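You operate a simulated robot arm through the tools that you are given. There is no shell and no other tool.

Carry out the task below with a simulated robot arm. There is one attempt and no reset: what you move stays moved.

Task
Put things in order on the motor bench top. At the end: the yellow packing block stands where the purple packing block stood; the purple packing block stands where the teal packing block stood; the purple drying bag stands where the yellow packing block stood; the teal packing block stands where the yellow lot tag (marked "LOT 3") stood; the yellow lot tag is on the brown small carton (marked "TUBING"); whatever was shut is shut again. Leave all else as you found it, and nothing knocked over.
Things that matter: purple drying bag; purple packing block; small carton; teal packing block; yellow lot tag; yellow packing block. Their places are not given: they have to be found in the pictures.

Only the result counts: the job must be done as asked and must still hold three seconds after the hand-in. Knocking over, shifting, dropping, spilling or breaking anything else fails it.

Robot
A 7-joint arm with a two-finger parallel gripper, fixed in place. Base frame: the origin is at the foot of the arm, x ahead of it, y to its left, z up; the work surface is at about z = 0. Lengths are in mm, angles in degrees, forces in N, time in s.
With the tool pointing down near the work surface it reaches from about 240 to 620 mm from the base axis. Its first joint turns from -66.0 to 66.0 degrees. Payload 2.6 kg.
The tool frame sits at the grasp point between the pads (the TCP): z along the fingers, y along the line on which they close. The tips reach 30 mm beyond it. Largest opening 94 mm; finger width 28, thickness 10; the body of the gripper, 50 by 96 mm, starts 55 mm behind the TCP.
Orientation is that of the tool frame in the base frame, as a unit quaternion [w, x, y, z]. With the fingers straight down and closing along the base's y, the tool's x points along the base's -x, its y along +y and its z along -z.

Tools
- The arm moves only by the tool servo_tool. Its argument "steps" is one flat list of numbers, 7 for each row, row after row: the turn, a rotation vector about the tool's x, y, z in units of 8 degrees (1.0 is 8 degrees), then the shift along the tool's x, y, z in units of 20 mm (1.0 is 20 mm), then the closure, from 0 (fully open) to 1 (shut). In form: [wx, wy, wz, tx, ty, tz, grip, wx, wy, wz, tx, ty, tz, grip, ...]. A call has 1 to 20 rows; each row shifts and turns the commanded pose from where the row before left it, along the tool's axes as they then stand. A call with a number of a shift or a turn outside -1 to 1 is refused whole. Each row takes 0.2 s and may step no farther than 50 mm and 8.6 degrees from the row before; otherwise, or with a gripper value out of range, the whole call is refused. A pose out of reach is approached as far as the arm can. The call stops where the force on the tool passes 40 N (or 10 N more than at its start, if that is more) or the arm is blocked; 0.2 s more then pass. The fingers move at their own pace (about 72 mm/s each) and stop on an object; they squeeze with about 31 N. The grip force told is the motor's: it shows also when the fingers shut on nothing. Time passes only in rows, and 0.2 s behind the last, so rows that do not move let the fingers close. It gives the time, the measured TCP pose, the force on the tool (base axes), the opening and the grip force at its end, in the units of the frame above (readings bear some noise), with the torque about the TCP (base axes, N m) and any sound that the robot's microphone picked up.
- Cameras (640 x 400 px; columns grow to the right, rows downward): "scene" is fixed at [24.4, 421.6, 568.5]; the picture's right is [-0.87, -0.50, 0.00], its down [-0.28, 0.48, -0.83] and it looks along [0.42, -0.72, -0.55] (base axes); focal length 309 px, centre (320, 200). "wrist" rides on the gripper at [76, 14, -102] in the tool frame; the picture's right is [-0.18, 0.98, 0.00], its down [-0.75, -0.14, -0.64] and it looks along [-0.63, -0.12, 0.77] (tool axes); focal length 243 px, centre (320, 200).
- grab_frame(camera): a new picture of that camera. It takes no simulated time.
- probe_pixels(camera, pixels): there is no depth. For up to 12 entries [column, row, z] of the newest picture of that camera ("zoom" is the newest enlarged one), the place [x, y] in the base frame at which the ray of that pixel passes the height z, good to about 3 mm. It takes no simulated time.
- close_up(camera, box): a new picture of the part [left, top, right, bottom] of that camera's present view, enlarged. It takes no simulated time.
- close_job(): hands the job in; it is judged then, once.

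Leave the gripper open and the arm clear of the work at the hand-in unless told otherwise.

The tools are called after "Emit:" by a JSON object that holds its "op" and its "data". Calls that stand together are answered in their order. servo_tool: Moves the arm, as the interface text tells. Its arguments: {"type":"object","properties":{"steps":{"type":"array","items":{"type":"number"}}},"required":["steps"]} The other tools are called the same way: grab_frame (camera) takes a picture; probe_pixels (camera, pixels) gives the place at which the rays of pixels pass given heights; close_up (camera, box) takes an enlarged picture of a part of a camera's view; close_job () hands the job in.

At the start:

```text
time: 0.0
eef_pos: [388.5, -54.4, 363.3]
ee_rot: [0.0, 0.0, 1.0, 0.0]
force: [0.0, -0.4, -0.5]
moment: [0.01, -0.03, 0.0]
width: 94.1
finger_force: 0.1
```

scene: 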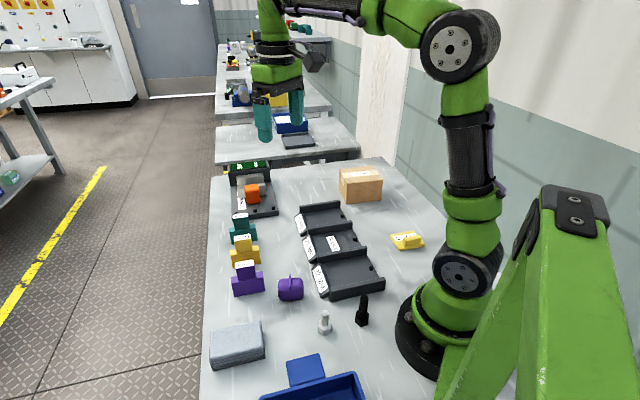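
wrist: 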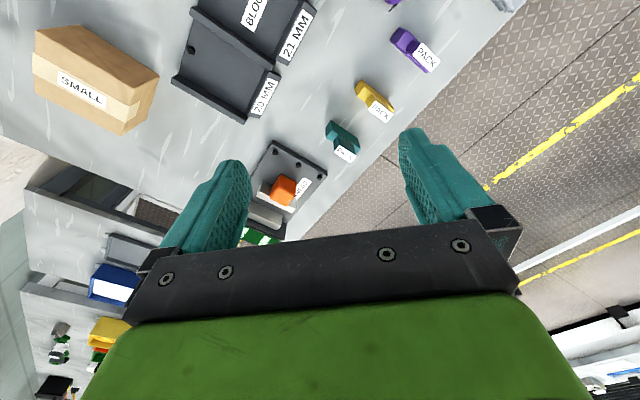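

I see three packing blocks in a row (teal about (243,230), yellow (245,250), purple (247,280)), a purple bag at (290,288), a yellow tag at (407,240) and a carton at (360,185). I'll enlarge these areas.

Emit:
{"op": "close_up", "data": {"camera": "scene", "box": [200, 200, 328, 310]}}

Emit:
{"op": "close_up", "data": {"camera": "scene", "box": [300, 150, 460, 270]}}

Emit:
{"op": "close_up", "data": {"camera": "scene", "box": [190, 250, 410, 400]}}

Emit:
{"op": "close_up", "data": {"camera": "wrist", "box": [0, 0, 520, 220]}}

```text
3.64 times, centred on (264, 255) of scene
```

zoom: 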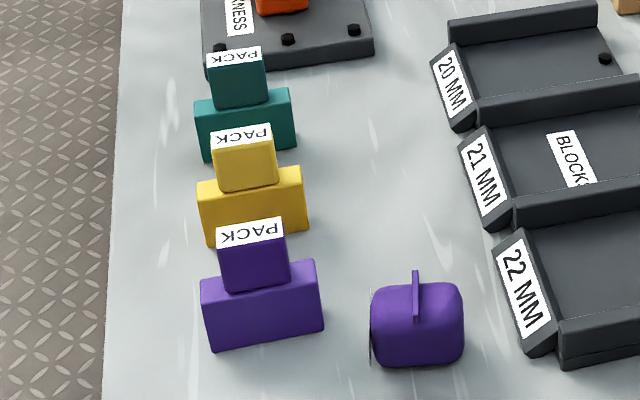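

```text
3.33 times, centred on (380, 210) of scene
```

zoom: 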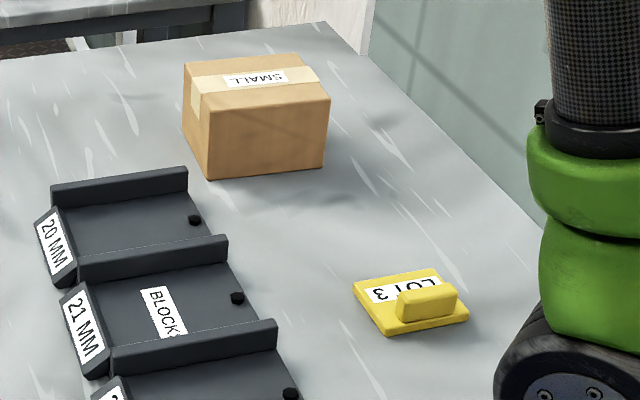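

```text
2.67 times, centred on (300, 325) of scene
```

zoom: 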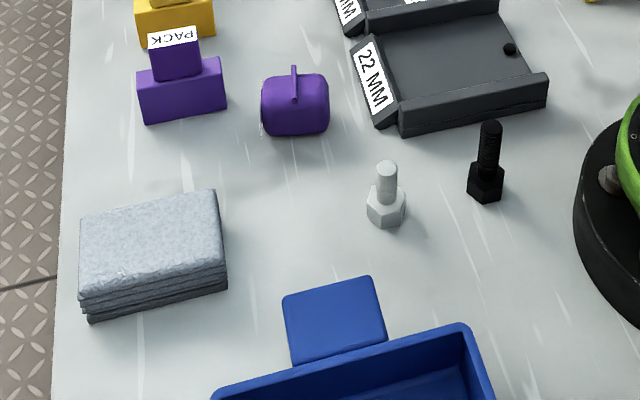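

```text
1.23 times, centred on (260, 110) of wrist
```

zoom: 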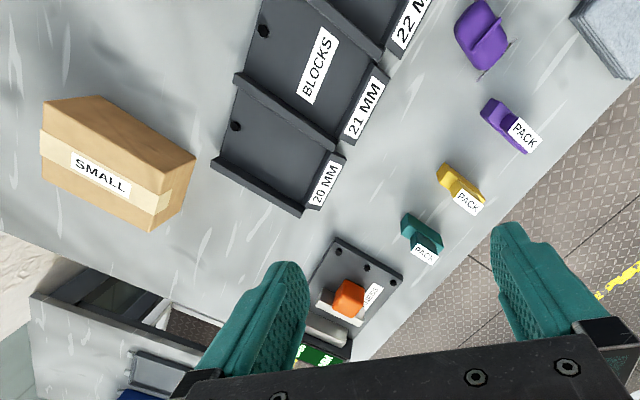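

The carton's visible label says "SMALL", and I haven't seen "TUBING" anywhere yet, so I'll check that later. First I'll zoom in on the blocks for precise corners.

Emit:
{"op": "close_up", "data": {"camera": "scene", "box": [216, 205, 312, 265]}}

Emit:
{"op": "close_up", "data": {"camera": "scene", "box": [216, 250, 312, 310]}}

```text
6.67 times, centred on (264, 235) of scene
```

zoom: 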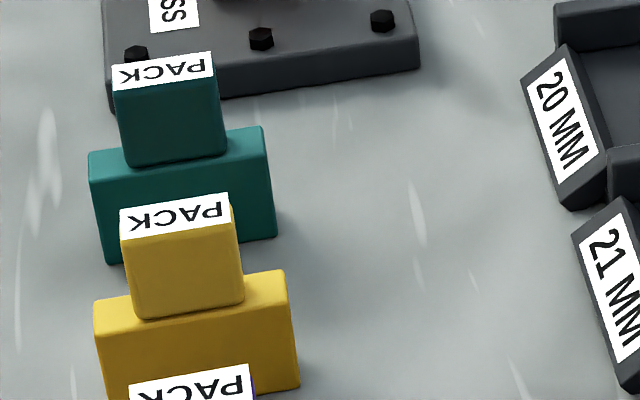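

```text
6.67 times, centred on (264, 280) of scene
```

zoom: 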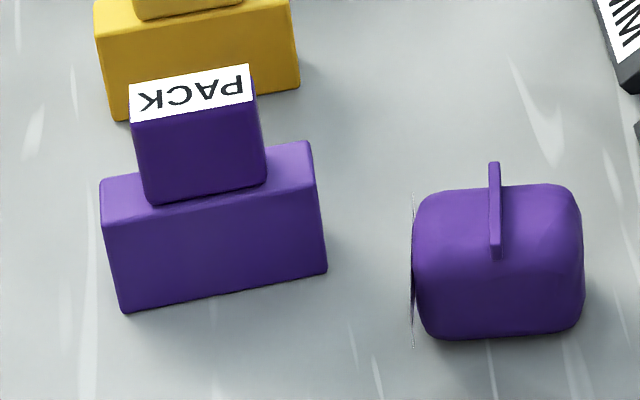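

Probing the base corners of the purple block and the bag in the newest enlarged picture.

Emit:
{"op": "probe_pixels", "data": {"camera": "zoom", "pixels": [[123, 313, 0], [326, 274, 0], [100, 182, 30], [100, 182, 40], [308, 142, 30], [308, 142, 40], [130, 120, 60], [250, 100, 60], [117, 120, 0], [299, 88, 0], [430, 338, 0], [575, 330, 0]]}}

Emit:
{"op": "probe_pixels", "data": {"camera": "wrist", "pixels": [[337, 162, 0], [356, 158, 0], [60, 95, 0], [125, 135, 0]]}}

```text
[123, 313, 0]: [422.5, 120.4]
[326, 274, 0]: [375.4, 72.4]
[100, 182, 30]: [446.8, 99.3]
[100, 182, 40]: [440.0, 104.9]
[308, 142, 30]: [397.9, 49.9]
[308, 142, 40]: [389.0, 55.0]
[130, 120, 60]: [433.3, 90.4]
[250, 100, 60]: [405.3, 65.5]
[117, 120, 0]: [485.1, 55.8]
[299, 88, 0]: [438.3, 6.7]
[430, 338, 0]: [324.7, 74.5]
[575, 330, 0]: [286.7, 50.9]
```

```text
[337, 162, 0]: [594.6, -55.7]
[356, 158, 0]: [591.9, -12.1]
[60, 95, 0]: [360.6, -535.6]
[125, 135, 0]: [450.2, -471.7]
```

The purple block's base seems to stand at about 45° to the base axes. I'll zoom in tighter to separate its top and front faces.

Emit:
{"op": "close_up", "data": {"camera": "scene", "box": [224, 256, 272, 300]}}

Emit:
{"op": "close_up", "data": {"camera": "wrist", "box": [310, 0, 460, 170]}}

```text
9.09 times, centred on (248, 278) of scene
```

zoom: 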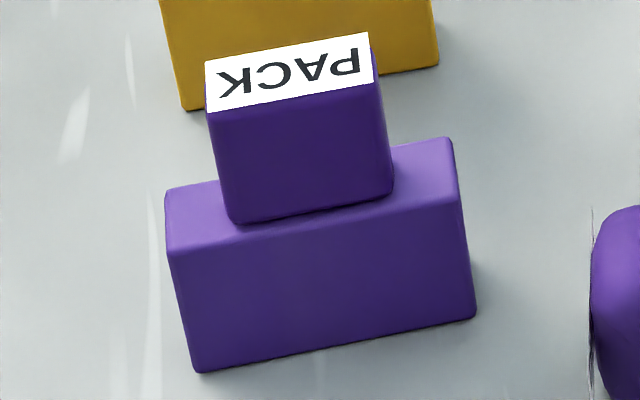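

```text
2.35 times, centred on (385, 85) of wrist
```

zoom: 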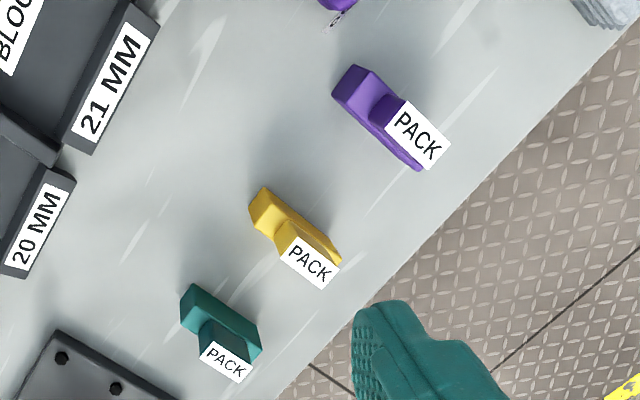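

The purple block resolves to a slab of about 70×22×42 mm with a narrower upper part up to z≈80. Next are close-ups of the yellow block, the teal block, the bag and the tag.

Emit:
{"op": "close_up", "data": {"camera": "scene", "box": [222, 228, 270, 272]}}

Emit:
{"op": "close_up", "data": {"camera": "scene", "box": [220, 208, 268, 252]}}

Emit:
{"op": "close_up", "data": {"camera": "scene", "box": [266, 266, 314, 310]}}

Emit:
{"op": "close_up", "data": {"camera": "scene", "box": [382, 220, 430, 264]}}

Emit:
{"op": "close_up", "data": {"camera": "scene", "box": [328, 158, 392, 210]}}

```text
9.09 times, centred on (246, 250) of scene
```

zoom: 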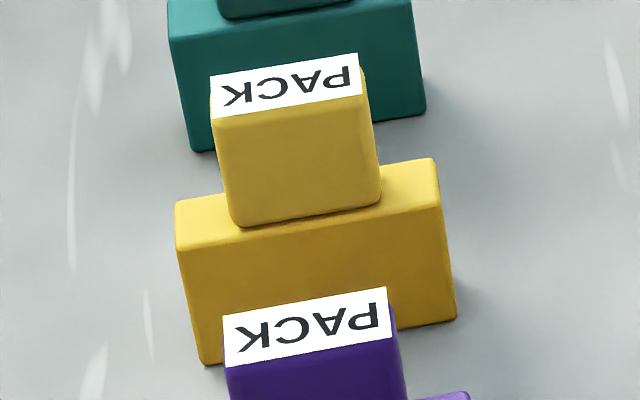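

```text
9.09 times, centred on (244, 230) of scene
```

zoom: 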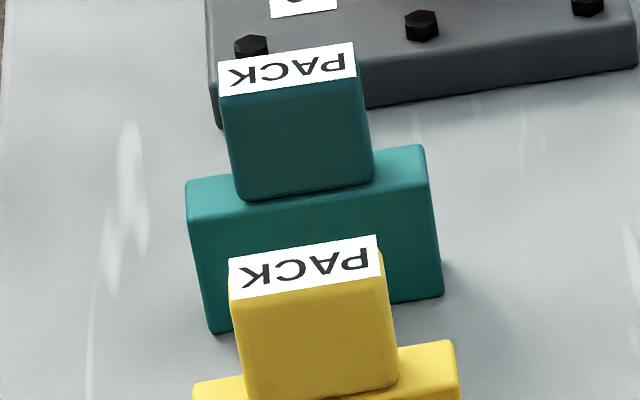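

```text
9.09 times, centred on (290, 288) of scene
```

zoom: 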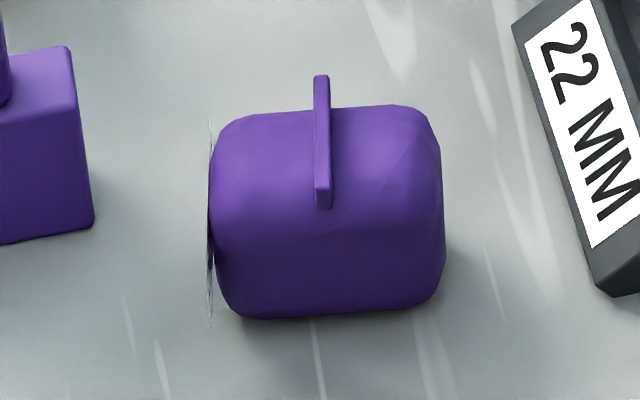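

```text
9.09 times, centred on (406, 242) of scene
```

zoom: 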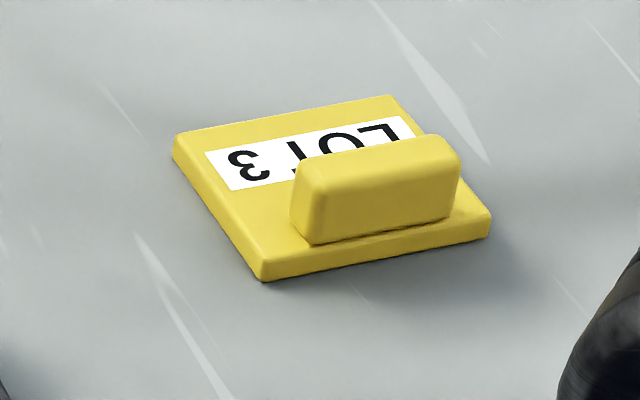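

```text
7.69 times, centred on (360, 184) of scene
```

zoom: 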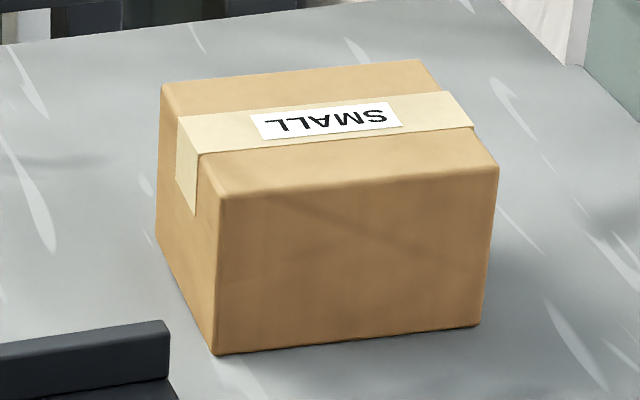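

My estimates from the close-ups, as block centres on the table:

| Item | x | y |
|---|---|---|
| Purple block | 409 | 87 |
| Yellow block | 475 | 22 |
| Teal block | 539 | -41 |
| Tag | 142 | -262 |
| Carton (top z≈78) | 359 | -419 |

The marking still needs checking, so I'll move the wrist camera up over the right side to see the carton's other faces.

Emit:
{"op": "servo_tool", "data": {"steps": [0, 0, 0, 0.383, -0.961, 0.175, 0, 0, 0, 0, 0.383, -0.961, 0.175, 0, 0, 0, 0, 0.383, -0.961, 0.175, 0, 0, 0, 0, 0.383, -0.961, 0.175, 0, 0, 0, 0, 0.383, -0.961, 0.175, 0, 0, 0, 0, 0.383, -0.961, 0.175, 0, 0, 0, 0, 0.383, -0.961, 0.175, 0, 0, 0, 0, 0.383, -0.961, 0.175, 0, 0, 0, 0, 0.383, -0.961, 0.175, 0, 0, 0, 0, 0.383, -0.961, 0.175, 0, 0, 0, 0, 0.383, -0.961, 0.175, 0, 0, 0, 0, 0.383, -0.961, 0.175, 0, 0, 0, 0, 0.383, -0.961, 0.175, 0, 0, 0, 0, 0.383, -0.961, 0.175, 0, 0, 0, 0, 0.383, -0.961, 0.175, 0, 0, 0, 0, 0.383, -0.961, 0.175, 0, 0, 0, 0, 0.383, -0.961, 0.175, 0, 0, 0, 0, 0.383, -0.961, 0.175, 0]}}

Emit:
{"op": "grab_frame", "data": {"camera": "wrist"}}

Emit:
{"op": "grab_frame", "data": {"camera": "scene"}}

```text
time: 3.8
eef_pos: [251.2, -400.3, 298.9]
ee_rot: [0.0, 0.0, 1.0, 0.0]
force: [-0.2, 0.0, 0.1]
moment: [-0.02, -0.03, 0.0]
width: 94.1
finger_force: 0.1
```

```text
taken
```

wrist: 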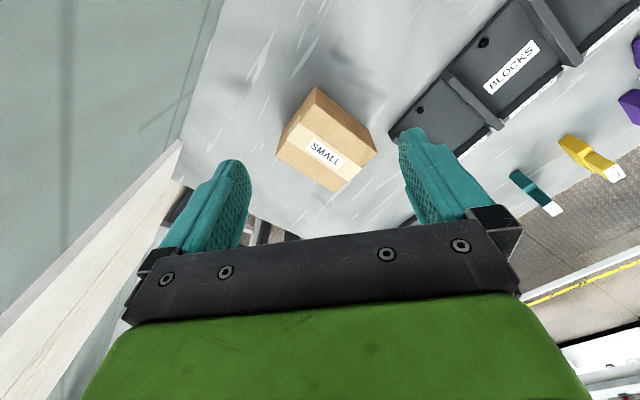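

```text
taken
```

scene: 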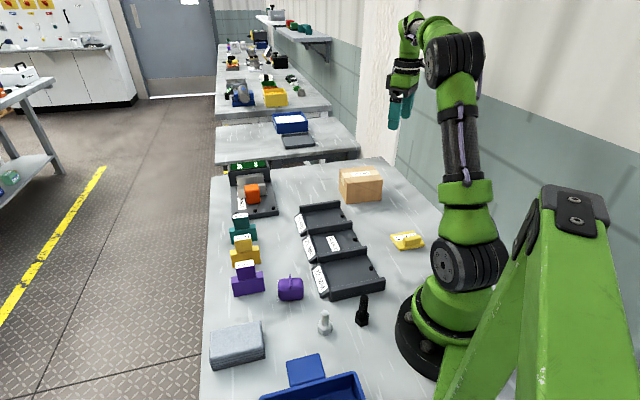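

The carton's top clearly reads "SMALL". I'll enlarge it to look at the other faces.

Emit:
{"op": "close_up", "data": {"camera": "wrist", "box": [250, 70, 410, 200]}}

Emit:
{"op": "close_up", "data": {"camera": "scene", "box": [210, 60, 330, 160]}}

Emit:
{"op": "close_up", "data": {"camera": "scene", "box": [210, 155, 340, 225]}}

```text
3.08 times, centred on (330, 135) of wrist
```

zoom: 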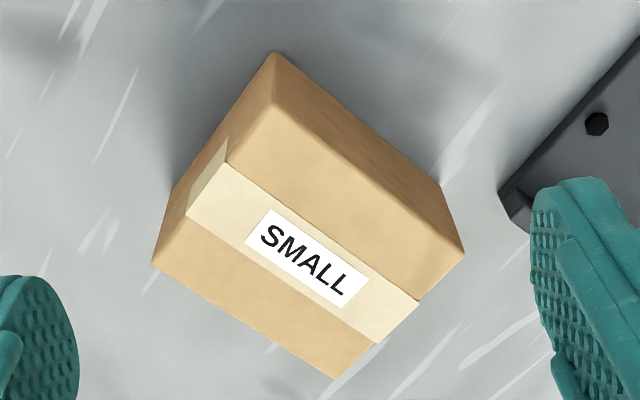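

```text
4.00 times, centred on (270, 110) of scene
```

zoom: 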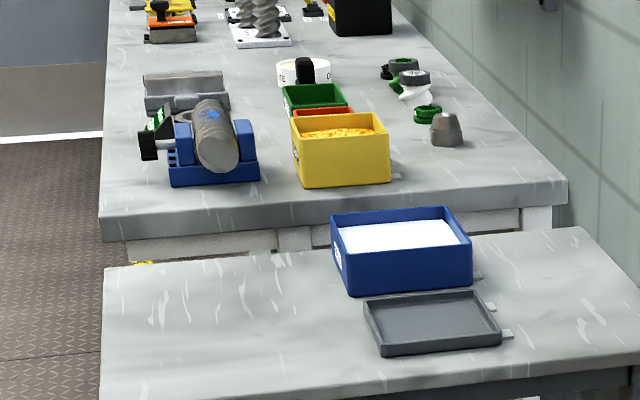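

```text
4.92 times, centred on (275, 190) of scene
```

zoom: 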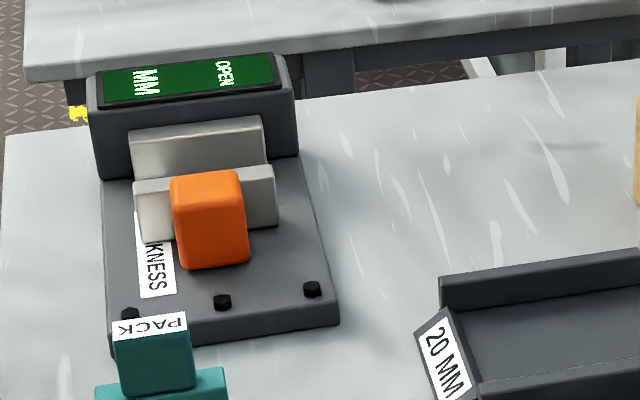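

No "TUBING" is visible on the near faces. I'll look over the left part of the bench, which the scene camera cuts off, for any other carton before settling on this one.

Emit:
{"op": "servo_tool", "data": {"steps": [0, 0, 0, -0.3, 1, -0.25, 0, 0, 0, 0, -0.3, 1, -0.25, 0, 0, 0, 0, -0.3, 1, -0.25, 0, 0, 0, 0, -0.3, 1, -0.25, 0, 0, 0, 0, -0.3, 1, -0.25, 0, 0, 0, 0, -0.3, 1, -0.25, 0, 0, 0, 0, -0.3, 1, -0.25, 0, 0, 0, 0, -0.3, 1, -0.25, 0, 0, 0, 0, -0.3, 1, -0.25, 0, 0, 0, 0, -0.3, 1, -0.25, 0, 0, 0, 0, -0.3, 1, -0.25, 0, 0, 0, 0, -0.3, 1, -0.25, 0, 0, 0, 0, -0.3, 1, -0.25, 0, 0, 0, 0, -0.3, 1, -0.25, 0, 0, 0, 0, -0.3, 1, -0.25, 0, 0, 0, 0, -0.3, 1, -0.25, 0, 0, 0, 0, -0.3, 1, -0.25, 0, 0, 0, 0, -0.3, 1, -0.25, 0, 0, 0, 0, -0.3, 1, -0.25, 0, 0, 0, 0, -0.3, 1, -0.25, 0]}}

Emit:
{"op": "servo_tool", "data": {"steps": [0, 0, -0.9375, 0, 0, 0, 0, 0, 0, -0.9375, 0, 0, 0, 0, 0, 0, -0.9375, 0, 0, 0, 0, 0, 0, -0.9375, 0, 0, 0, 0, 0, 0, -0.9375, 0, 0, 0, 0, 0, 0, -0.9375, 0, 0, 0, 0, 0, 0, -0.9375, 0, 0, 0, 0, 0, 0, -0.9375, 0, 0, 0, 0, 0, 0, -0.9375, 0, 0, 0, 0, 0, 0, -0.9375, 0, 0, 0, 0, 0, 0, -0.9375, 0, 0, 0, 0, 0, 0, -0.9375, 0, 0, 0, 0]}}

Emit:
{"op": "grab_frame", "data": {"camera": "wrist"}}

```text
time: 8.0
eef_pos: [371.1, 1.2, 400.3]
ee_rot: [0.0, 0.0, 1.0, 0.0]
force: [-0.1, 1.0, -0.2]
moment: [-0.01, 0.0, 0.03]
width: 93.9
finger_force: 0.0
```

```text
time: 10.6
eef_pos: [370.3, -0.3, 399.8]
ee_rot: [0.0, 0.707, -0.707, 0.0]
force: [-0.6, 1.4, 0.1]
moment: [-0.01, 0.01, -0.01]
width: 94.0
finger_force: 0.1
```

```text
taken
```

wrist: 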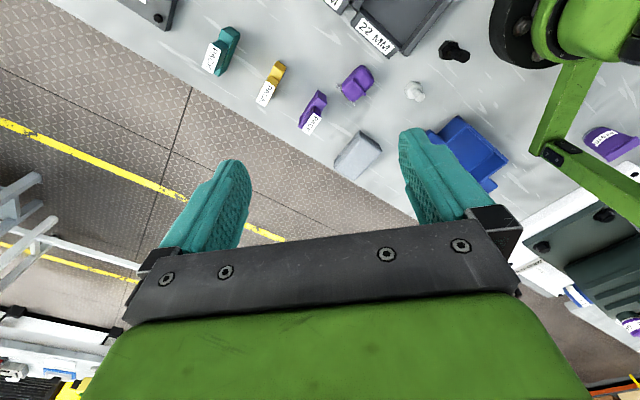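

There's a purple item with a label beyond the arm's base at about (610,140). I'll enlarge the right side.

Emit:
{"op": "close_up", "data": {"camera": "wrist", "box": [480, 60, 640, 220]}}

Emit:
{"op": "close_up", "data": {"camera": "wrist", "box": [290, 40, 530, 200]}}

Emit:
{"op": "probe_pixels", "data": {"camera": "wrist", "pixels": [[610, 140, 0], [470, 155, 0], [355, 155, 0]]}}

```text
2.50 times, centred on (560, 140) of wrist
```

zoom: 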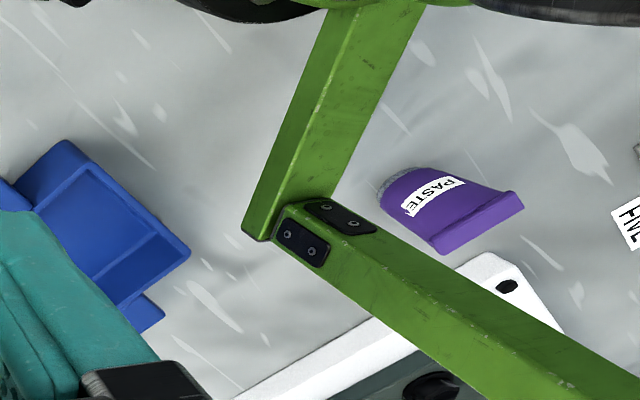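

```text
2.50 times, centred on (410, 120) of wrist
```

zoom: 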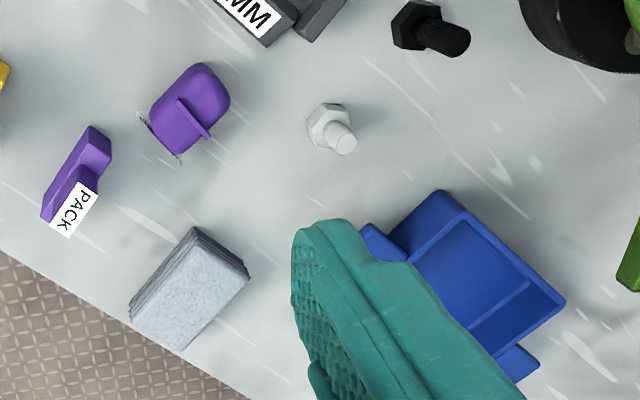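

```text
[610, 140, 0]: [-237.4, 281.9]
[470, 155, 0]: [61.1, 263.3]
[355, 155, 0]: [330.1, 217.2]
```

Only a neighbouring bench lies out there, out of reach, and no other carton is on it. I'll turn the wrist half a turn to look over the right side, with the tag, the carton and the area behind the arm base.

Emit:
{"op": "servo_tool", "data": {"steps": [0, 0, 1, 0, 0, 0, 0, 0, 0, 1, 0, 0, 0, 0, 0, 0, 1, 0, 0, 0, 0, 0, 0, 1, 0, 0, 0, 0, 0, 0, 1, 0, 0, 0, 0, 0, 0, 1, 0, 0, 0, 0, 0, 0, 1, 0, 0, 0, 0, 0, 0, 1, 0, 0, 0, 0, 0, 0, 1, 0, 0, 0, 0, 0, 0, 1, 0, 0, 0, 0, 0, 0, 1, 0, 0, 0, 0, 0, 0, 1, 0, 0, 0, 0, 0, 0, 1, 0, 0, 0, 0, 0, 0, 1, 0, 0, 0, 0, 0, 0, 1, 0, 0, 0, 0, 0, 0, 1, 0, 0, 0, 0, 0, 0, 1, 0, 0, 0, 0, 0, 0, 1, 0, 0, 0, 0, 0, 0, 1, 0, 0, 0, 0, 0, 0, 1, 0, 0, 0, 0]}}

Emit:
{"op": "servo_tool", "data": {"steps": [0, 0, 1, 0, 0, 0, 0, 0, 0, 1, 0, 0, 0, 0, 0, 0, 0.5, 0, 0, 0, 0]}}

Emit:
{"op": "grab_frame", "data": {"camera": "wrist"}}

```text
time: 14.8
eef_pos: [371.1, -0.8, 400.3]
ee_rot: [0.001, 0.575, 0.818, 0.0]
force: [-0.6, 0.3, 0.0]
moment: [-0.01, 0.02, -0.01]
width: 94.1
finger_force: 0.0
```

```text
time: 15.6
eef_pos: [371.2, 0.7, 399.9]
ee_rot: [0.0, 0.708, 0.707, 0.0]
force: [0.7, -0.2, 0.1]
moment: [0.02, 0.02, -0.01]
width: 93.9
finger_force: 0.0
```

```text
taken
```

wrist: 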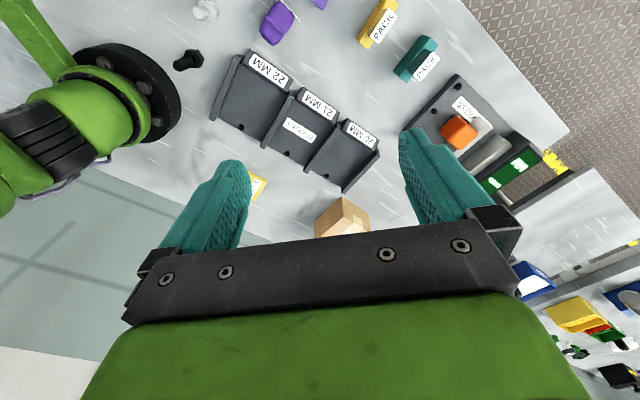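

No other carton is on the bench, so the "SMALL" carton is the only candidate. Next I'll yaw to -45° so that the fingers close along the blocks' long axis and the tag's handle bar, then hover above the tag and look.

Emit:
{"op": "servo_tool", "data": {"steps": [0, 0, -0.9375, 0, 0, 0, 0, 0, 0, -0.9375, 0, 0, 0, 0, 0, 0, -0.9375, 0, 0, 0, 0, 0, 0, -0.9375, 0, 0, 0, 0, 0, 0, -0.9375, 0, 0, 0, 0, 0, 0, -0.9375, 0, 0, 0, 0]}}

Emit:
{"op": "servo_tool", "data": {"steps": [0, 0, 0, -0.012, -0.97, 0.5, 0, 0, 0, 0, -0.012, -0.97, 0.5, 0, 0, 0, 0, -0.012, -0.97, 0.5, 0, 0, 0, 0, -0.012, -0.97, 0.5, 0, 0, 0, 0, -0.012, -0.97, 0.5, 0, 0, 0, 0, -0.012, -0.97, 0.5, 0, 0, 0, 0, -0.012, -0.97, 0.5, 0, 0, 0, 0, -0.012, -0.97, 0.5, 0, 0, 0, 0, -0.012, -0.97, 0.5, 0, 0, 0, 0, -0.012, -0.97, 0.5, 0, 0, 0, 0, -0.012, -0.97, 0.5, 0, 0, 0, 0, -0.012, -0.97, 0.5, 0, 0, 0, 0, -0.012, -0.97, 0.5, 0, 0, 0, 0, -0.012, -0.97, 0.5, 0, 0, 0, 0, -0.012, -0.97, 0.5, 0, 0, 0, 0, -0.012, -0.97, 0.5, 0, 0, 0, 0, -0.012, -0.97, 0.5, 0, 0, 0, 0, -0.012, -0.97, 0.5, 0]}}

Emit:
{"op": "grab_frame", "data": {"camera": "wrist"}}

Emit:
{"op": "grab_frame", "data": {"camera": "scene"}}

```text
time: 17.0
eef_pos: [370.5, -0.3, 399.4]
ee_rot: [0.001, 0.381, 0.924, 0.0]
force: [0.4, 0.3, 0.3]
moment: [0.01, 0.02, 0.02]
width: 93.8
finger_force: 0.0
```

```text
time: 20.8
eef_pos: [126.8, -250.4, 219.0]
ee_rot: [0.0, 0.384, 0.924, 0.001]
force: [-0.2, 0.6, 0.3]
moment: [-0.04, -0.01, 0.0]
width: 94.1
finger_force: 0.0
```

```text
taken
```

wrist: 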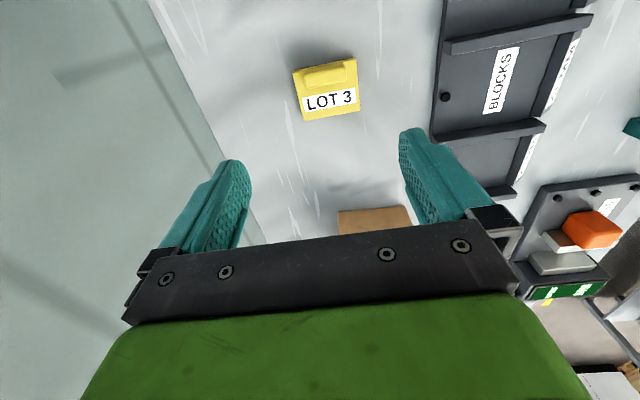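

```text
taken
```

scene: 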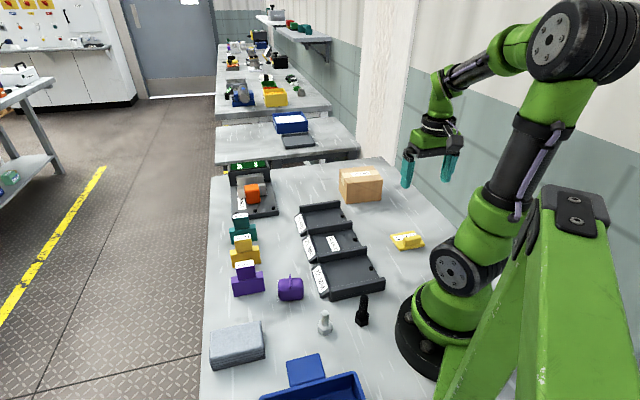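

The tag lies nearly under the tool at (325,88). I'll zoom in and probe its handle.

Emit:
{"op": "close_up", "data": {"camera": "wrist", "box": [285, 50, 365, 125]}}

Emit:
{"op": "probe_pixels", "data": {"camera": "wrist", "pixels": [[293, 72, 0], [356, 58, 0], [304, 121, 0], [362, 108, 0]]}}

```text
5.33 times, centred on (325, 88) of wrist
```

zoom: 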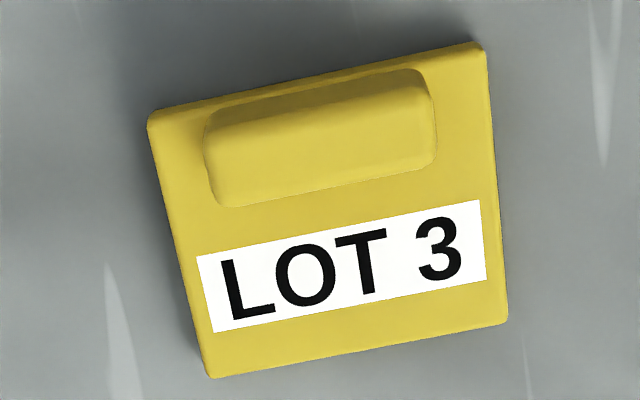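

```text
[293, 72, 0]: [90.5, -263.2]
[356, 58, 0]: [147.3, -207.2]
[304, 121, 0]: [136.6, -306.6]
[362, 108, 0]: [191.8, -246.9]
```

Probing the tag's plate corners (z≈8) and the bar's top corners (z≈28) in the enlarged picture.

Emit:
{"op": "probe_pixels", "data": {"camera": "zoom", "pixels": [[150, 120, 8], [482, 48, 8], [507, 318, 8], [212, 374, 8], [207, 145, 28], [428, 95, 28], [437, 162, 28], [220, 203, 28], [220, 203, 8], [437, 162, 8]]}}

```text
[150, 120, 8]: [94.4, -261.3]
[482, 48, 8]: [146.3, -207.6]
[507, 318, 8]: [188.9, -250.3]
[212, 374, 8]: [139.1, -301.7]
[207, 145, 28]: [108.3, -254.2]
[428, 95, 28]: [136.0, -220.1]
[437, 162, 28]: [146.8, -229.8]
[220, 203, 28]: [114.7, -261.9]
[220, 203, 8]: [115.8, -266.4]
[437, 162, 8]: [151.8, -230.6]
```

The wrist view gives the tag centre at about (142,-255) and the bar at about (126,-241). I'll cross-check this with the calibrated probe in the scene camera.

Emit:
{"op": "close_up", "data": {"camera": "scene", "box": [382, 220, 430, 264]}}

Emit:
{"op": "probe_pixels", "data": {"camera": "zoom", "pixels": [[262, 281, 0], [492, 238, 0], [262, 281, 0], [492, 238, 0], [175, 135, 8], [390, 97, 8], [257, 258, 8], [492, 213, 8], [308, 243, 8], [460, 213, 8]]}}

Emit:
{"op": "close_up", "data": {"camera": "scene", "box": [220, 208, 268, 252]}}

Emit:
{"op": "probe_pixels", "data": {"camera": "zoom", "pixels": [[212, 335, 0], [441, 296, 0], [189, 225, 42], [434, 183, 42], [186, 183, 42], [420, 145, 42], [212, 335, 0], [441, 296, 0], [189, 225, 42], [434, 183, 42]]}}

Emit:
{"op": "close_up", "data": {"camera": "scene", "box": [222, 228, 270, 272]}}

Emit:
{"op": "probe_pixels", "data": {"camera": "zoom", "pixels": [[203, 365, 0], [456, 317, 0], [203, 365, 0], [456, 317, 0], [203, 365, 0], [456, 317, 0], [176, 200, 42], [434, 160, 42], [177, 248, 42], [446, 200, 42]]}}

Emit:
{"op": "close_up", "data": {"camera": "scene", "box": [224, 256, 272, 300]}}

Emit:
{"op": "probe_pixels", "data": {"camera": "zoom", "pixels": [[197, 372, 0], [476, 318, 0], [197, 372, 0], [476, 318, 0], [170, 258, 42], [463, 200, 42], [165, 190, 42], [450, 140, 42], [206, 111, 80], [375, 80, 80], [206, 62, 80], [368, 33, 80]]}}

```text
9.09 times, centred on (406, 242) of scene
```

zoom: 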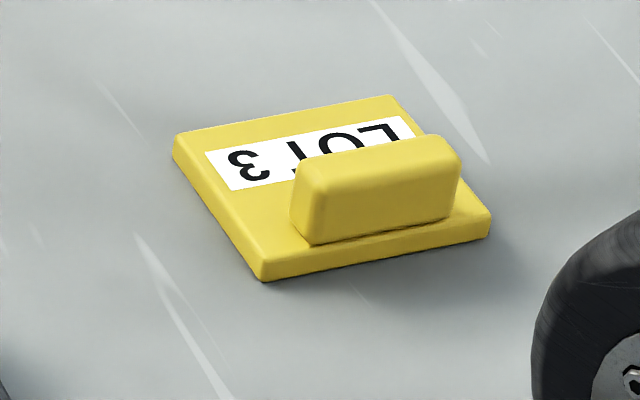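

```text
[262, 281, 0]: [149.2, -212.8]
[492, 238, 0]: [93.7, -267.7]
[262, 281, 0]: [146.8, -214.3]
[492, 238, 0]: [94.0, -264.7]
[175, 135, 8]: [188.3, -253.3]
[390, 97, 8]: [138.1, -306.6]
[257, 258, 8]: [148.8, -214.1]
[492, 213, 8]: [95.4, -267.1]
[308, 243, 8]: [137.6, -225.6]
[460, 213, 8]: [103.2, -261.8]
```

```text
9.09 times, centred on (244, 230) of scene
```

zoom: 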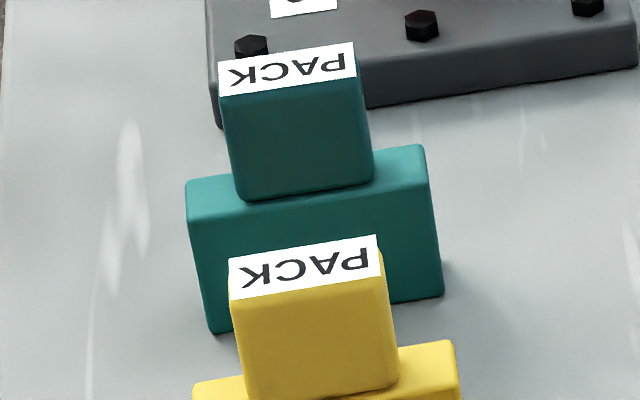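

```text
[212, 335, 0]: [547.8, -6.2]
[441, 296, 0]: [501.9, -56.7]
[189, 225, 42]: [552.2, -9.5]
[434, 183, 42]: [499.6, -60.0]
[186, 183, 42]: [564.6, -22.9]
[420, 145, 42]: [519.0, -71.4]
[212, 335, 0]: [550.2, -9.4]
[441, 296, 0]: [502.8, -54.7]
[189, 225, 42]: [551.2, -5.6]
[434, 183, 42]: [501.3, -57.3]
```

```text
9.09 times, centred on (246, 250) of scene
```

zoom: 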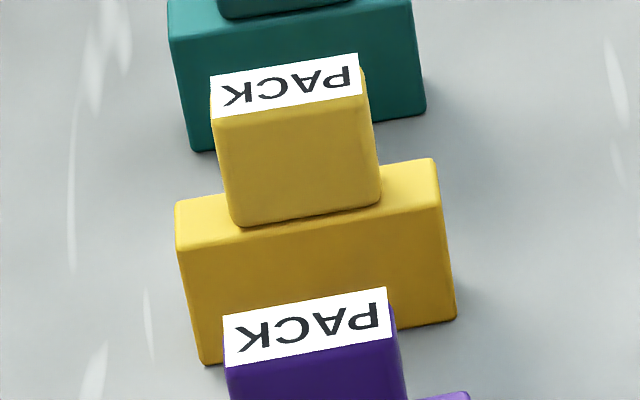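

```text
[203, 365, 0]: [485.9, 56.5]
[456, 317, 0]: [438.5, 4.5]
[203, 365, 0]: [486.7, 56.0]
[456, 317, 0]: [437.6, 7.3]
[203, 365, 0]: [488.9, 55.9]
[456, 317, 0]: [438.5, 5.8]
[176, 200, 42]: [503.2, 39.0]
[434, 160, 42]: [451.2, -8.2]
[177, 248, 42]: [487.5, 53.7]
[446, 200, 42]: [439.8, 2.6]
```

```text
9.09 times, centred on (248, 278) of scene
```

zoom: 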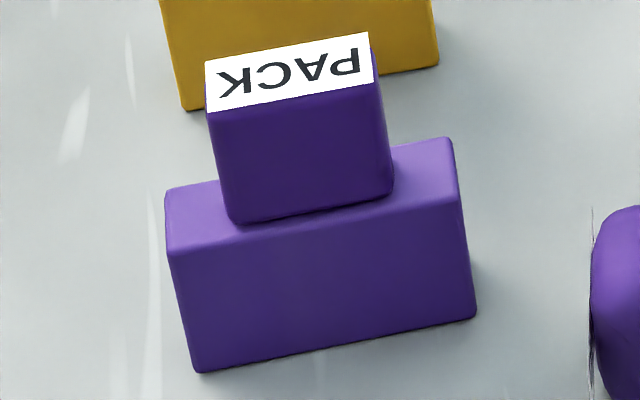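

```text
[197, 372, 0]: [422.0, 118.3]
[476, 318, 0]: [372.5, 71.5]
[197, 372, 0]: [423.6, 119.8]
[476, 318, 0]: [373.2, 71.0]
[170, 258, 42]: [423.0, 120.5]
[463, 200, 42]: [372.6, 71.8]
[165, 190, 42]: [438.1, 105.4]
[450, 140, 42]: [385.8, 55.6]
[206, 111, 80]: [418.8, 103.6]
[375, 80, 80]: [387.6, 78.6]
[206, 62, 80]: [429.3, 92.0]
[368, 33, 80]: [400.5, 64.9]
```

The cameras agree, averaging the tag at (142,-258), teal at (534,-40), yellow at (470,23) and purple at (405,88). I'll descend partway over the tag's bar and check the centring.

Emit:
{"op": "servo_tool", "data": {"steps": [0, 0, 0, 0.035, 0.023, 0.99, 0, 0, 0, 0, 0.035, 0.023, 0.99, 0, 0, 0, 0, 0.035, 0.023, 0.99, 0, 0, 0, 0, 0.035, 0.023, 0.99, 0, 0, 0, 0, 0.035, 0.023, 0.99, 0, 0, 0, 0, 0.035, 0.023, 0.99, 0]}}

Emit:
{"op": "grab_frame", "data": {"camera": "wrist"}}

Emit:
{"op": "close_up", "data": {"camera": "scene", "box": [360, 150, 480, 270]}}

```text
time: 22.2
eef_pos: [126.8, -244.8, 99.5]
ee_rot: [0.0, 0.383, 0.924, 0.001]
force: [0.1, 0.4, -0.2]
moment: [0.02, 0.01, 0.0]
width: 93.9
finger_force: 0.1
```

```text
taken
```

wrist: 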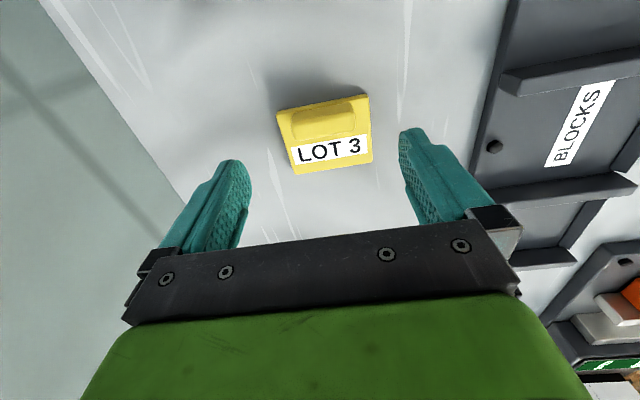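

```text
3.33 times, centred on (420, 210) of scene
```

zoom: 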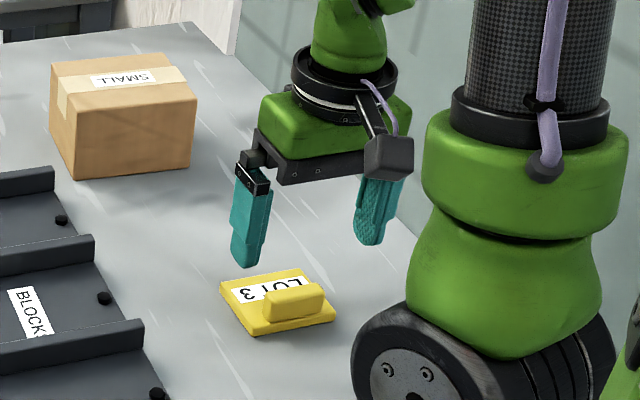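

Probing the bar in a closer picture.

Emit:
{"op": "close_up", "data": {"camera": "wrist", "box": [265, 80, 385, 180]}}

```text
4.00 times, centred on (325, 130) of wrist
```

zoom: 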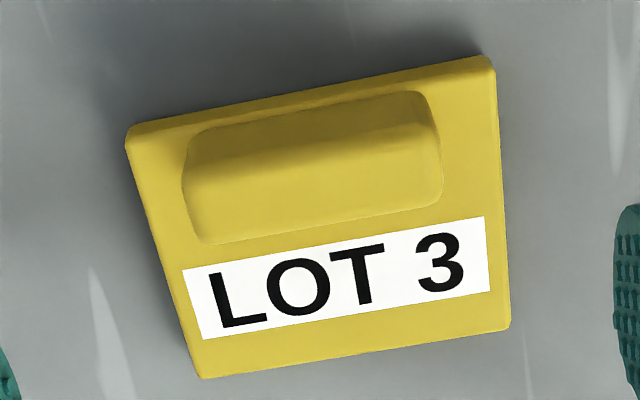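

Emit:
{"op": "probe_pixels", "data": {"camera": "zoom", "pixels": [[130, 148, 8], [492, 70, 8], [510, 325, 8], [200, 377, 8], [130, 148, 8], [492, 70, 8], [510, 325, 8], [200, 377, 8], [183, 180, 28], [438, 128, 28], [443, 195, 28], [205, 243, 28]]}}

```text
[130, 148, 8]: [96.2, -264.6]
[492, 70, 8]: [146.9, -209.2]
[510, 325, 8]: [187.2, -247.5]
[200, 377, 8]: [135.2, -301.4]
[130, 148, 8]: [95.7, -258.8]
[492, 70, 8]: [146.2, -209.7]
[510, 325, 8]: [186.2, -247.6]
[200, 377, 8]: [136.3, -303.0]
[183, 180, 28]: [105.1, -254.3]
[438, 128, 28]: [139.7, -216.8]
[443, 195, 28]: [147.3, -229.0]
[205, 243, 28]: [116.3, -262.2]
```

The bar is 2–3 mm off. I'll correct that, descend until the tips are just above the plate (TCP z≈42), and close on the bar.

Emit:
{"op": "servo_tool", "data": {"steps": [0, 0, 0, 0.1, 0.1, 0.95, 0, 0, 0, 0, 0, 0, 0.95, 0, 0, 0, 0, 0, 0, 0.95, 0, 0, 0, 0, 0, 0, 0, 0, 0, 0, 0, 0, 0, 0, 0.5, 0, 0, 0, 0, 0, 0, 0.8, 0, 0, 0, 0, 0, 0, 0.8, 0, 0, 0, 0, 0, 0, 0.8]}}

Emit:
{"op": "close_up", "data": {"camera": "scene", "box": [360, 180, 470, 280]}}

Emit:
{"op": "grab_frame", "data": {"camera": "wrist"}}

```text
time: 24.0
eef_pos: [124.7, -240.7, 43.3]
ee_rot: [0.001, 0.382, 0.924, 0.0]
force: [-0.3, 0.3, 0.0]
moment: [-0.01, -0.02, -0.03]
width: 46.5
finger_force: 31.3
```

```text
4.00 times, centred on (415, 230) of scene
```

zoom: 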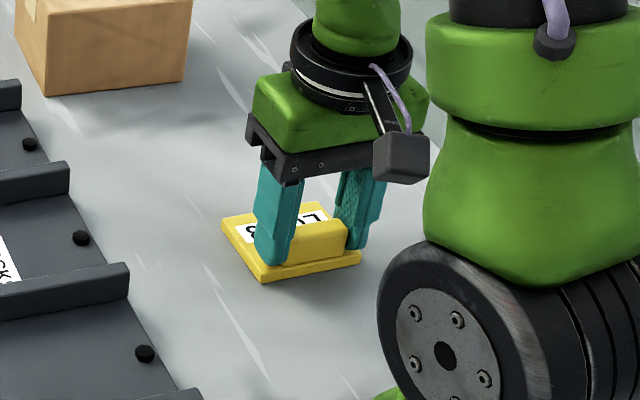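

```text
taken
```

wrist: 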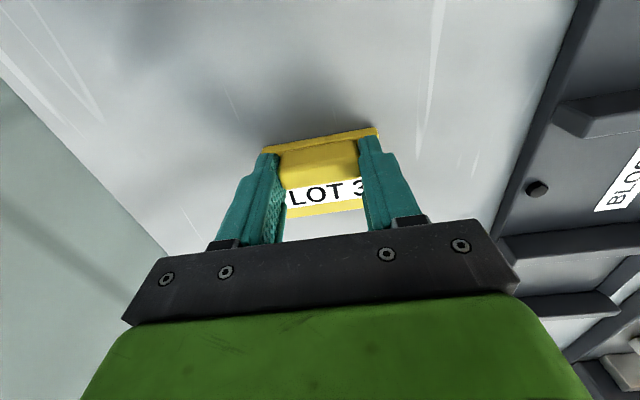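

The bar is gripped, with an opening of 46.5 mm and 31 N. I'll lift, then refine the carton's corners in the scene view.

Emit:
{"op": "servo_tool", "data": {"steps": [0, 0, 0, 0, 0, -0.5, 0.9, 0, 0, 0, 0, 0, -0.95, 0.9, 0, 0, 0, 0, 0, -0.95, 0.9, 0, 0, 0, 0, 0, -0.95, 0.9, 0, 0, 0, 0, 0, -0.95, 0.9, 0, 0, 0, 0, 0, -0.95, 0.9, 0, 0, 0, 0, 0, -0.95, 0.9, 0, 0, 0, 0, 0, -0.95, 0.9, 0, 0, 0, 0, 0, -0.95, 0.9]}}

Emit:
{"op": "close_up", "data": {"camera": "scene", "box": [328, 158, 392, 210]}}

Emit:
{"op": "probe_pixels", "data": {"camera": "zoom", "pixels": [[215, 353, 0], [478, 326, 0], [157, 240, 0], [215, 353, 0], [478, 326, 0], [157, 240, 0], [210, 193, 78], [497, 170, 78], [162, 87, 78], [420, 60, 78]]}}

Emit:
{"op": "grab_frame", "data": {"camera": "scene"}}

```text
time: 26.0
eef_pos: [126.8, -242.7, 206.4]
ee_rot: [0.0, 0.383, 0.924, 0.0]
force: [0.0, 0.4, -0.7]
moment: [0.02, 0.01, 0.01]
width: 46.8
finger_force: 31.5
```

```text
7.69 times, centred on (360, 184) of scene
```

zoom: 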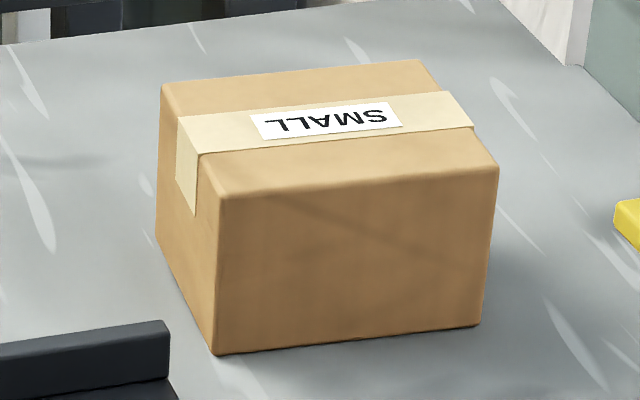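

```text
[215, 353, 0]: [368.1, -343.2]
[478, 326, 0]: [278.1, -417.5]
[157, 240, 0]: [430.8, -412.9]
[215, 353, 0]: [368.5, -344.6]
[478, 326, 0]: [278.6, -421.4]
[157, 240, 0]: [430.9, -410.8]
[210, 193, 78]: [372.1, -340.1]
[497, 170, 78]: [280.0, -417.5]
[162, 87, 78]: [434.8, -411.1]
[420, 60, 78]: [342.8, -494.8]
```

```text
taken
```

scene: 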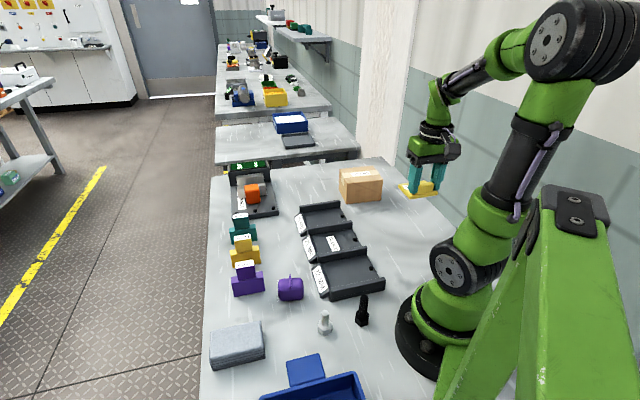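

The carton's centre is at about (355.5,-416) with its top at z≈78. The tag's plate hangs about 24 mm beyond the TCP along the (0.7,-0.7) direction, so the TCP goes to about (339,-399). I'll move there at height first.

Emit:
{"op": "servo_tool", "data": {"steps": [0, 0, 0, -0.931, 0.14, 0, 0.9, 0, 0, 0, -0.931, 0.14, 0, 0.9, 0, 0, 0, -0.931, 0.14, 0, 0.9, 0, 0, 0, -0.931, 0.14, 0, 0.9, 0, 0, 0, -0.931, 0.14, 0, 0.9, 0, 0, 0, -0.931, 0.14, 0, 0.9, 0, 0, 0, -0.931, 0.14, 0, 0.9, 0, 0, 0, -0.931, 0.14, 0, 0.9, 0, 0, 0, -0.931, 0.14, 0, 0.9, 0, 0, 0, -0.931, 0.14, 0, 0.9, 0, 0, 0, -0.931, 0.14, 0, 0.9, 0, 0, 0, -0.931, 0.14, 0, 0.9, 0, 0, 0, -0.931, 0.14, 0, 0.9, 0, 0, 0, -0.931, 0.14, 0, 0.9, 0, 0, 0, 0, 0, 0.95, 0.9, 0, 0, 0, 0, 0, 0.95, 0.9]}}

Emit:
{"op": "grab_frame", "data": {"camera": "wrist"}}

Emit:
{"op": "close_up", "data": {"camera": "scene", "box": [310, 110, 430, 210]}}

```text
time: 29.4
eef_pos: [338.0, -398.0, 167.5]
ee_rot: [0.0, 0.383, 0.924, 0.001]
force: [-0.3, -0.1, 0.4]
moment: [0.05, 0.02, -0.01]
width: 46.5
finger_force: 30.7
```

```text
taken
```

wrist: 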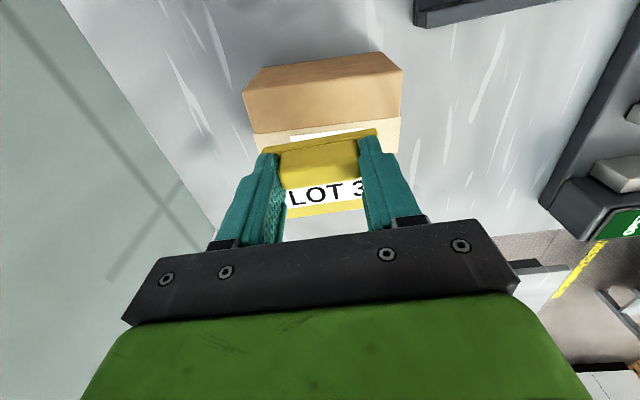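

```text
4.00 times, centred on (370, 160) of scene
```

zoom: 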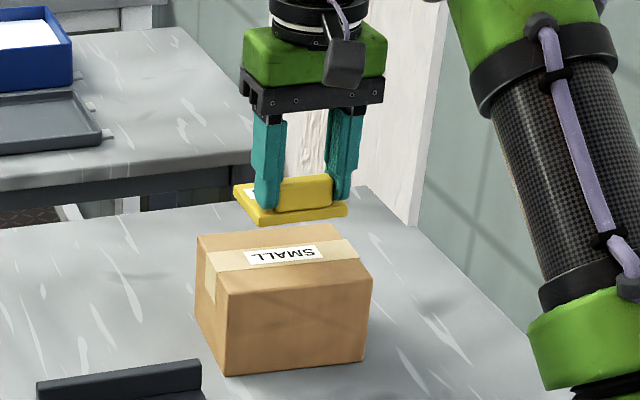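

It's aligned above the carton. I'll descend to just above the top, then go in small steps until contact.

Emit:
{"op": "servo_tool", "data": {"steps": [0, 0, 0, 0, 0, 1, 0.9, 0, 0, 0, 0, 0, 0.95, 0.9, 0, 0, 0, 0, 0, 0, 0.9]}}

Emit:
{"op": "close_up", "data": {"camera": "scene", "box": [310, 120, 430, 220]}}

Emit:
{"op": "close_up", "data": {"camera": "wrist", "box": [220, 40, 420, 240]}}

```text
time: 30.2
eef_pos: [337.5, -398.4, 129.1]
ee_rot: [0.0, 0.382, 0.924, 0.0]
force: [-0.3, -0.6, -1.5]
moment: [-0.02, 0.0, -0.01]
width: 46.5
finger_force: 31.1
```

```text
4.00 times, centred on (370, 170) of scene
```

zoom: 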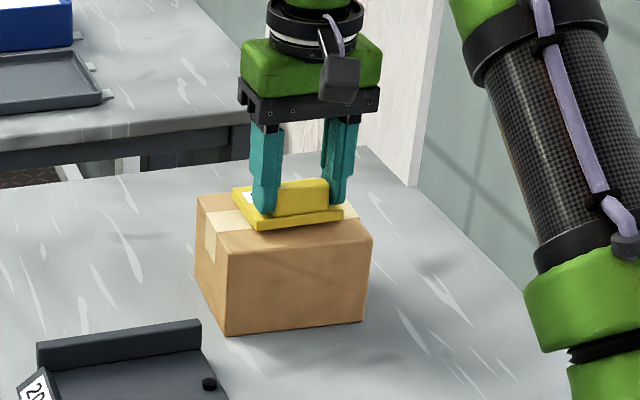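

```text
2.00 times, centred on (320, 140) of wrist
```

zoom: 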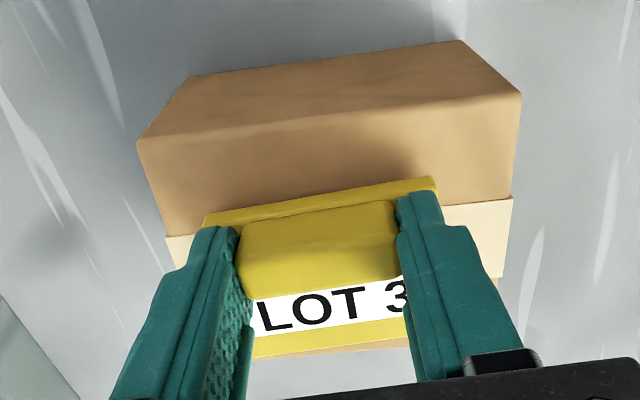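

The tag looks biased toward the carton's far edge. I'll probe the carton's edges and the tag's edges.

Emit:
{"op": "probe_pixels", "data": {"camera": "zoom", "pixels": [[142, 145, 78], [520, 97, 78], [330, 122, 78], [320, 354, 78], [400, 345, 78], [205, 222, 94], [436, 185, 94], [255, 355, 94], [400, 338, 94]]}}

```text
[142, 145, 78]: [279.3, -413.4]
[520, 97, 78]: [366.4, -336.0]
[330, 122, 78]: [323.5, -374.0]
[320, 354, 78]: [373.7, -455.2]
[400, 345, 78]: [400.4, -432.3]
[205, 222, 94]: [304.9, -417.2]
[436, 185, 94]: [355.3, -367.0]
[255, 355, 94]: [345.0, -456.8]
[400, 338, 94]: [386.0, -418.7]
```

The tag is well centred on the carton. Now a gentle descent to contact.

Emit:
{"op": "servo_tool", "data": {"steps": [0, 0, 0, 0, 0, 0.1, 0.9, 0, 0, 0, 0, 0, 0.1, 0.9, 0, 0, 0, 0, 0, 0.1, 0.9]}}

```text
time: 31.0
eef_pos: [337.2, -398.0, 123.8]
ee_rot: [0.001, 0.383, 0.924, -0.001]
force: [-2.2, 2.1, 6.9]
moment: [0.03, 0.02, 0.03]
width: 46.6
finger_force: 31.0
```

There's contact, with Fz≈7 N at z≈124. I'll open the fingers and lift straight up.

Emit:
{"op": "servo_tool", "data": {"steps": [0, 0, 0, 0, 0, 0, 0.35, 0, 0, 0, 0, 0, 0, 0.3, 0, 0, 0, 0, 0, 0, 0.3, 0, 0, 0, 0, 0, -0.5, 0.3, 0, 0, 0, 0, 0, -1, 0.3, 0, 0, 0, 0, 0, -1, 0.3, 0, 0, 0, 0, 0, -1, 0.3, 0, 0, 0, 0, 0, -1, 0.3]}}

Emit:
{"op": "grab_frame", "data": {"camera": "wrist"}}

Emit:
{"op": "close_up", "data": {"camera": "scene", "box": [310, 120, 430, 220]}}

```text
time: 32.8
eef_pos: [337.9, -398.0, 214.9]
ee_rot: [0.0, 0.382, 0.924, 0.0]
force: [0.2, -0.4, -0.2]
moment: [0.0, -0.02, -0.04]
width: 65.9
finger_force: 0.0
```

```text
taken
```

wrist: 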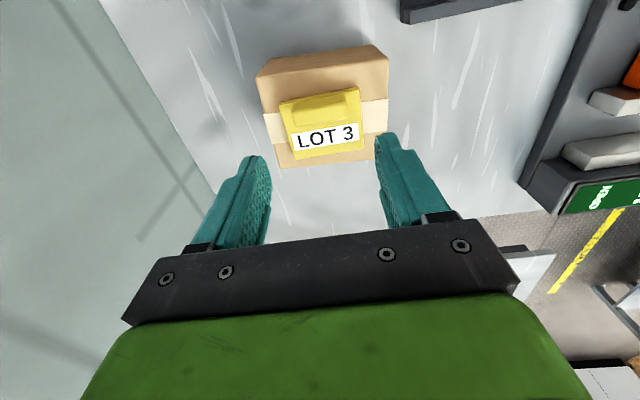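

```text
4.00 times, centred on (370, 170) of scene
```

zoom: 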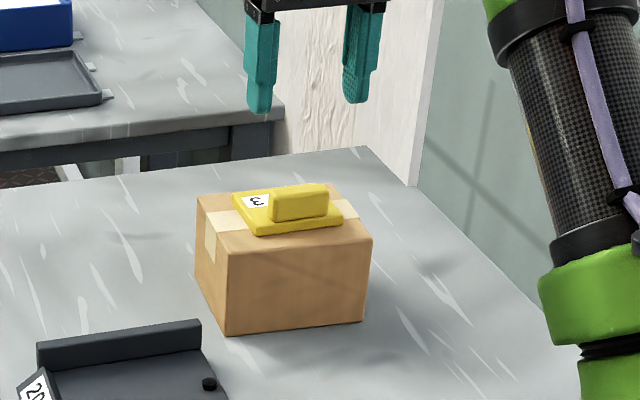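

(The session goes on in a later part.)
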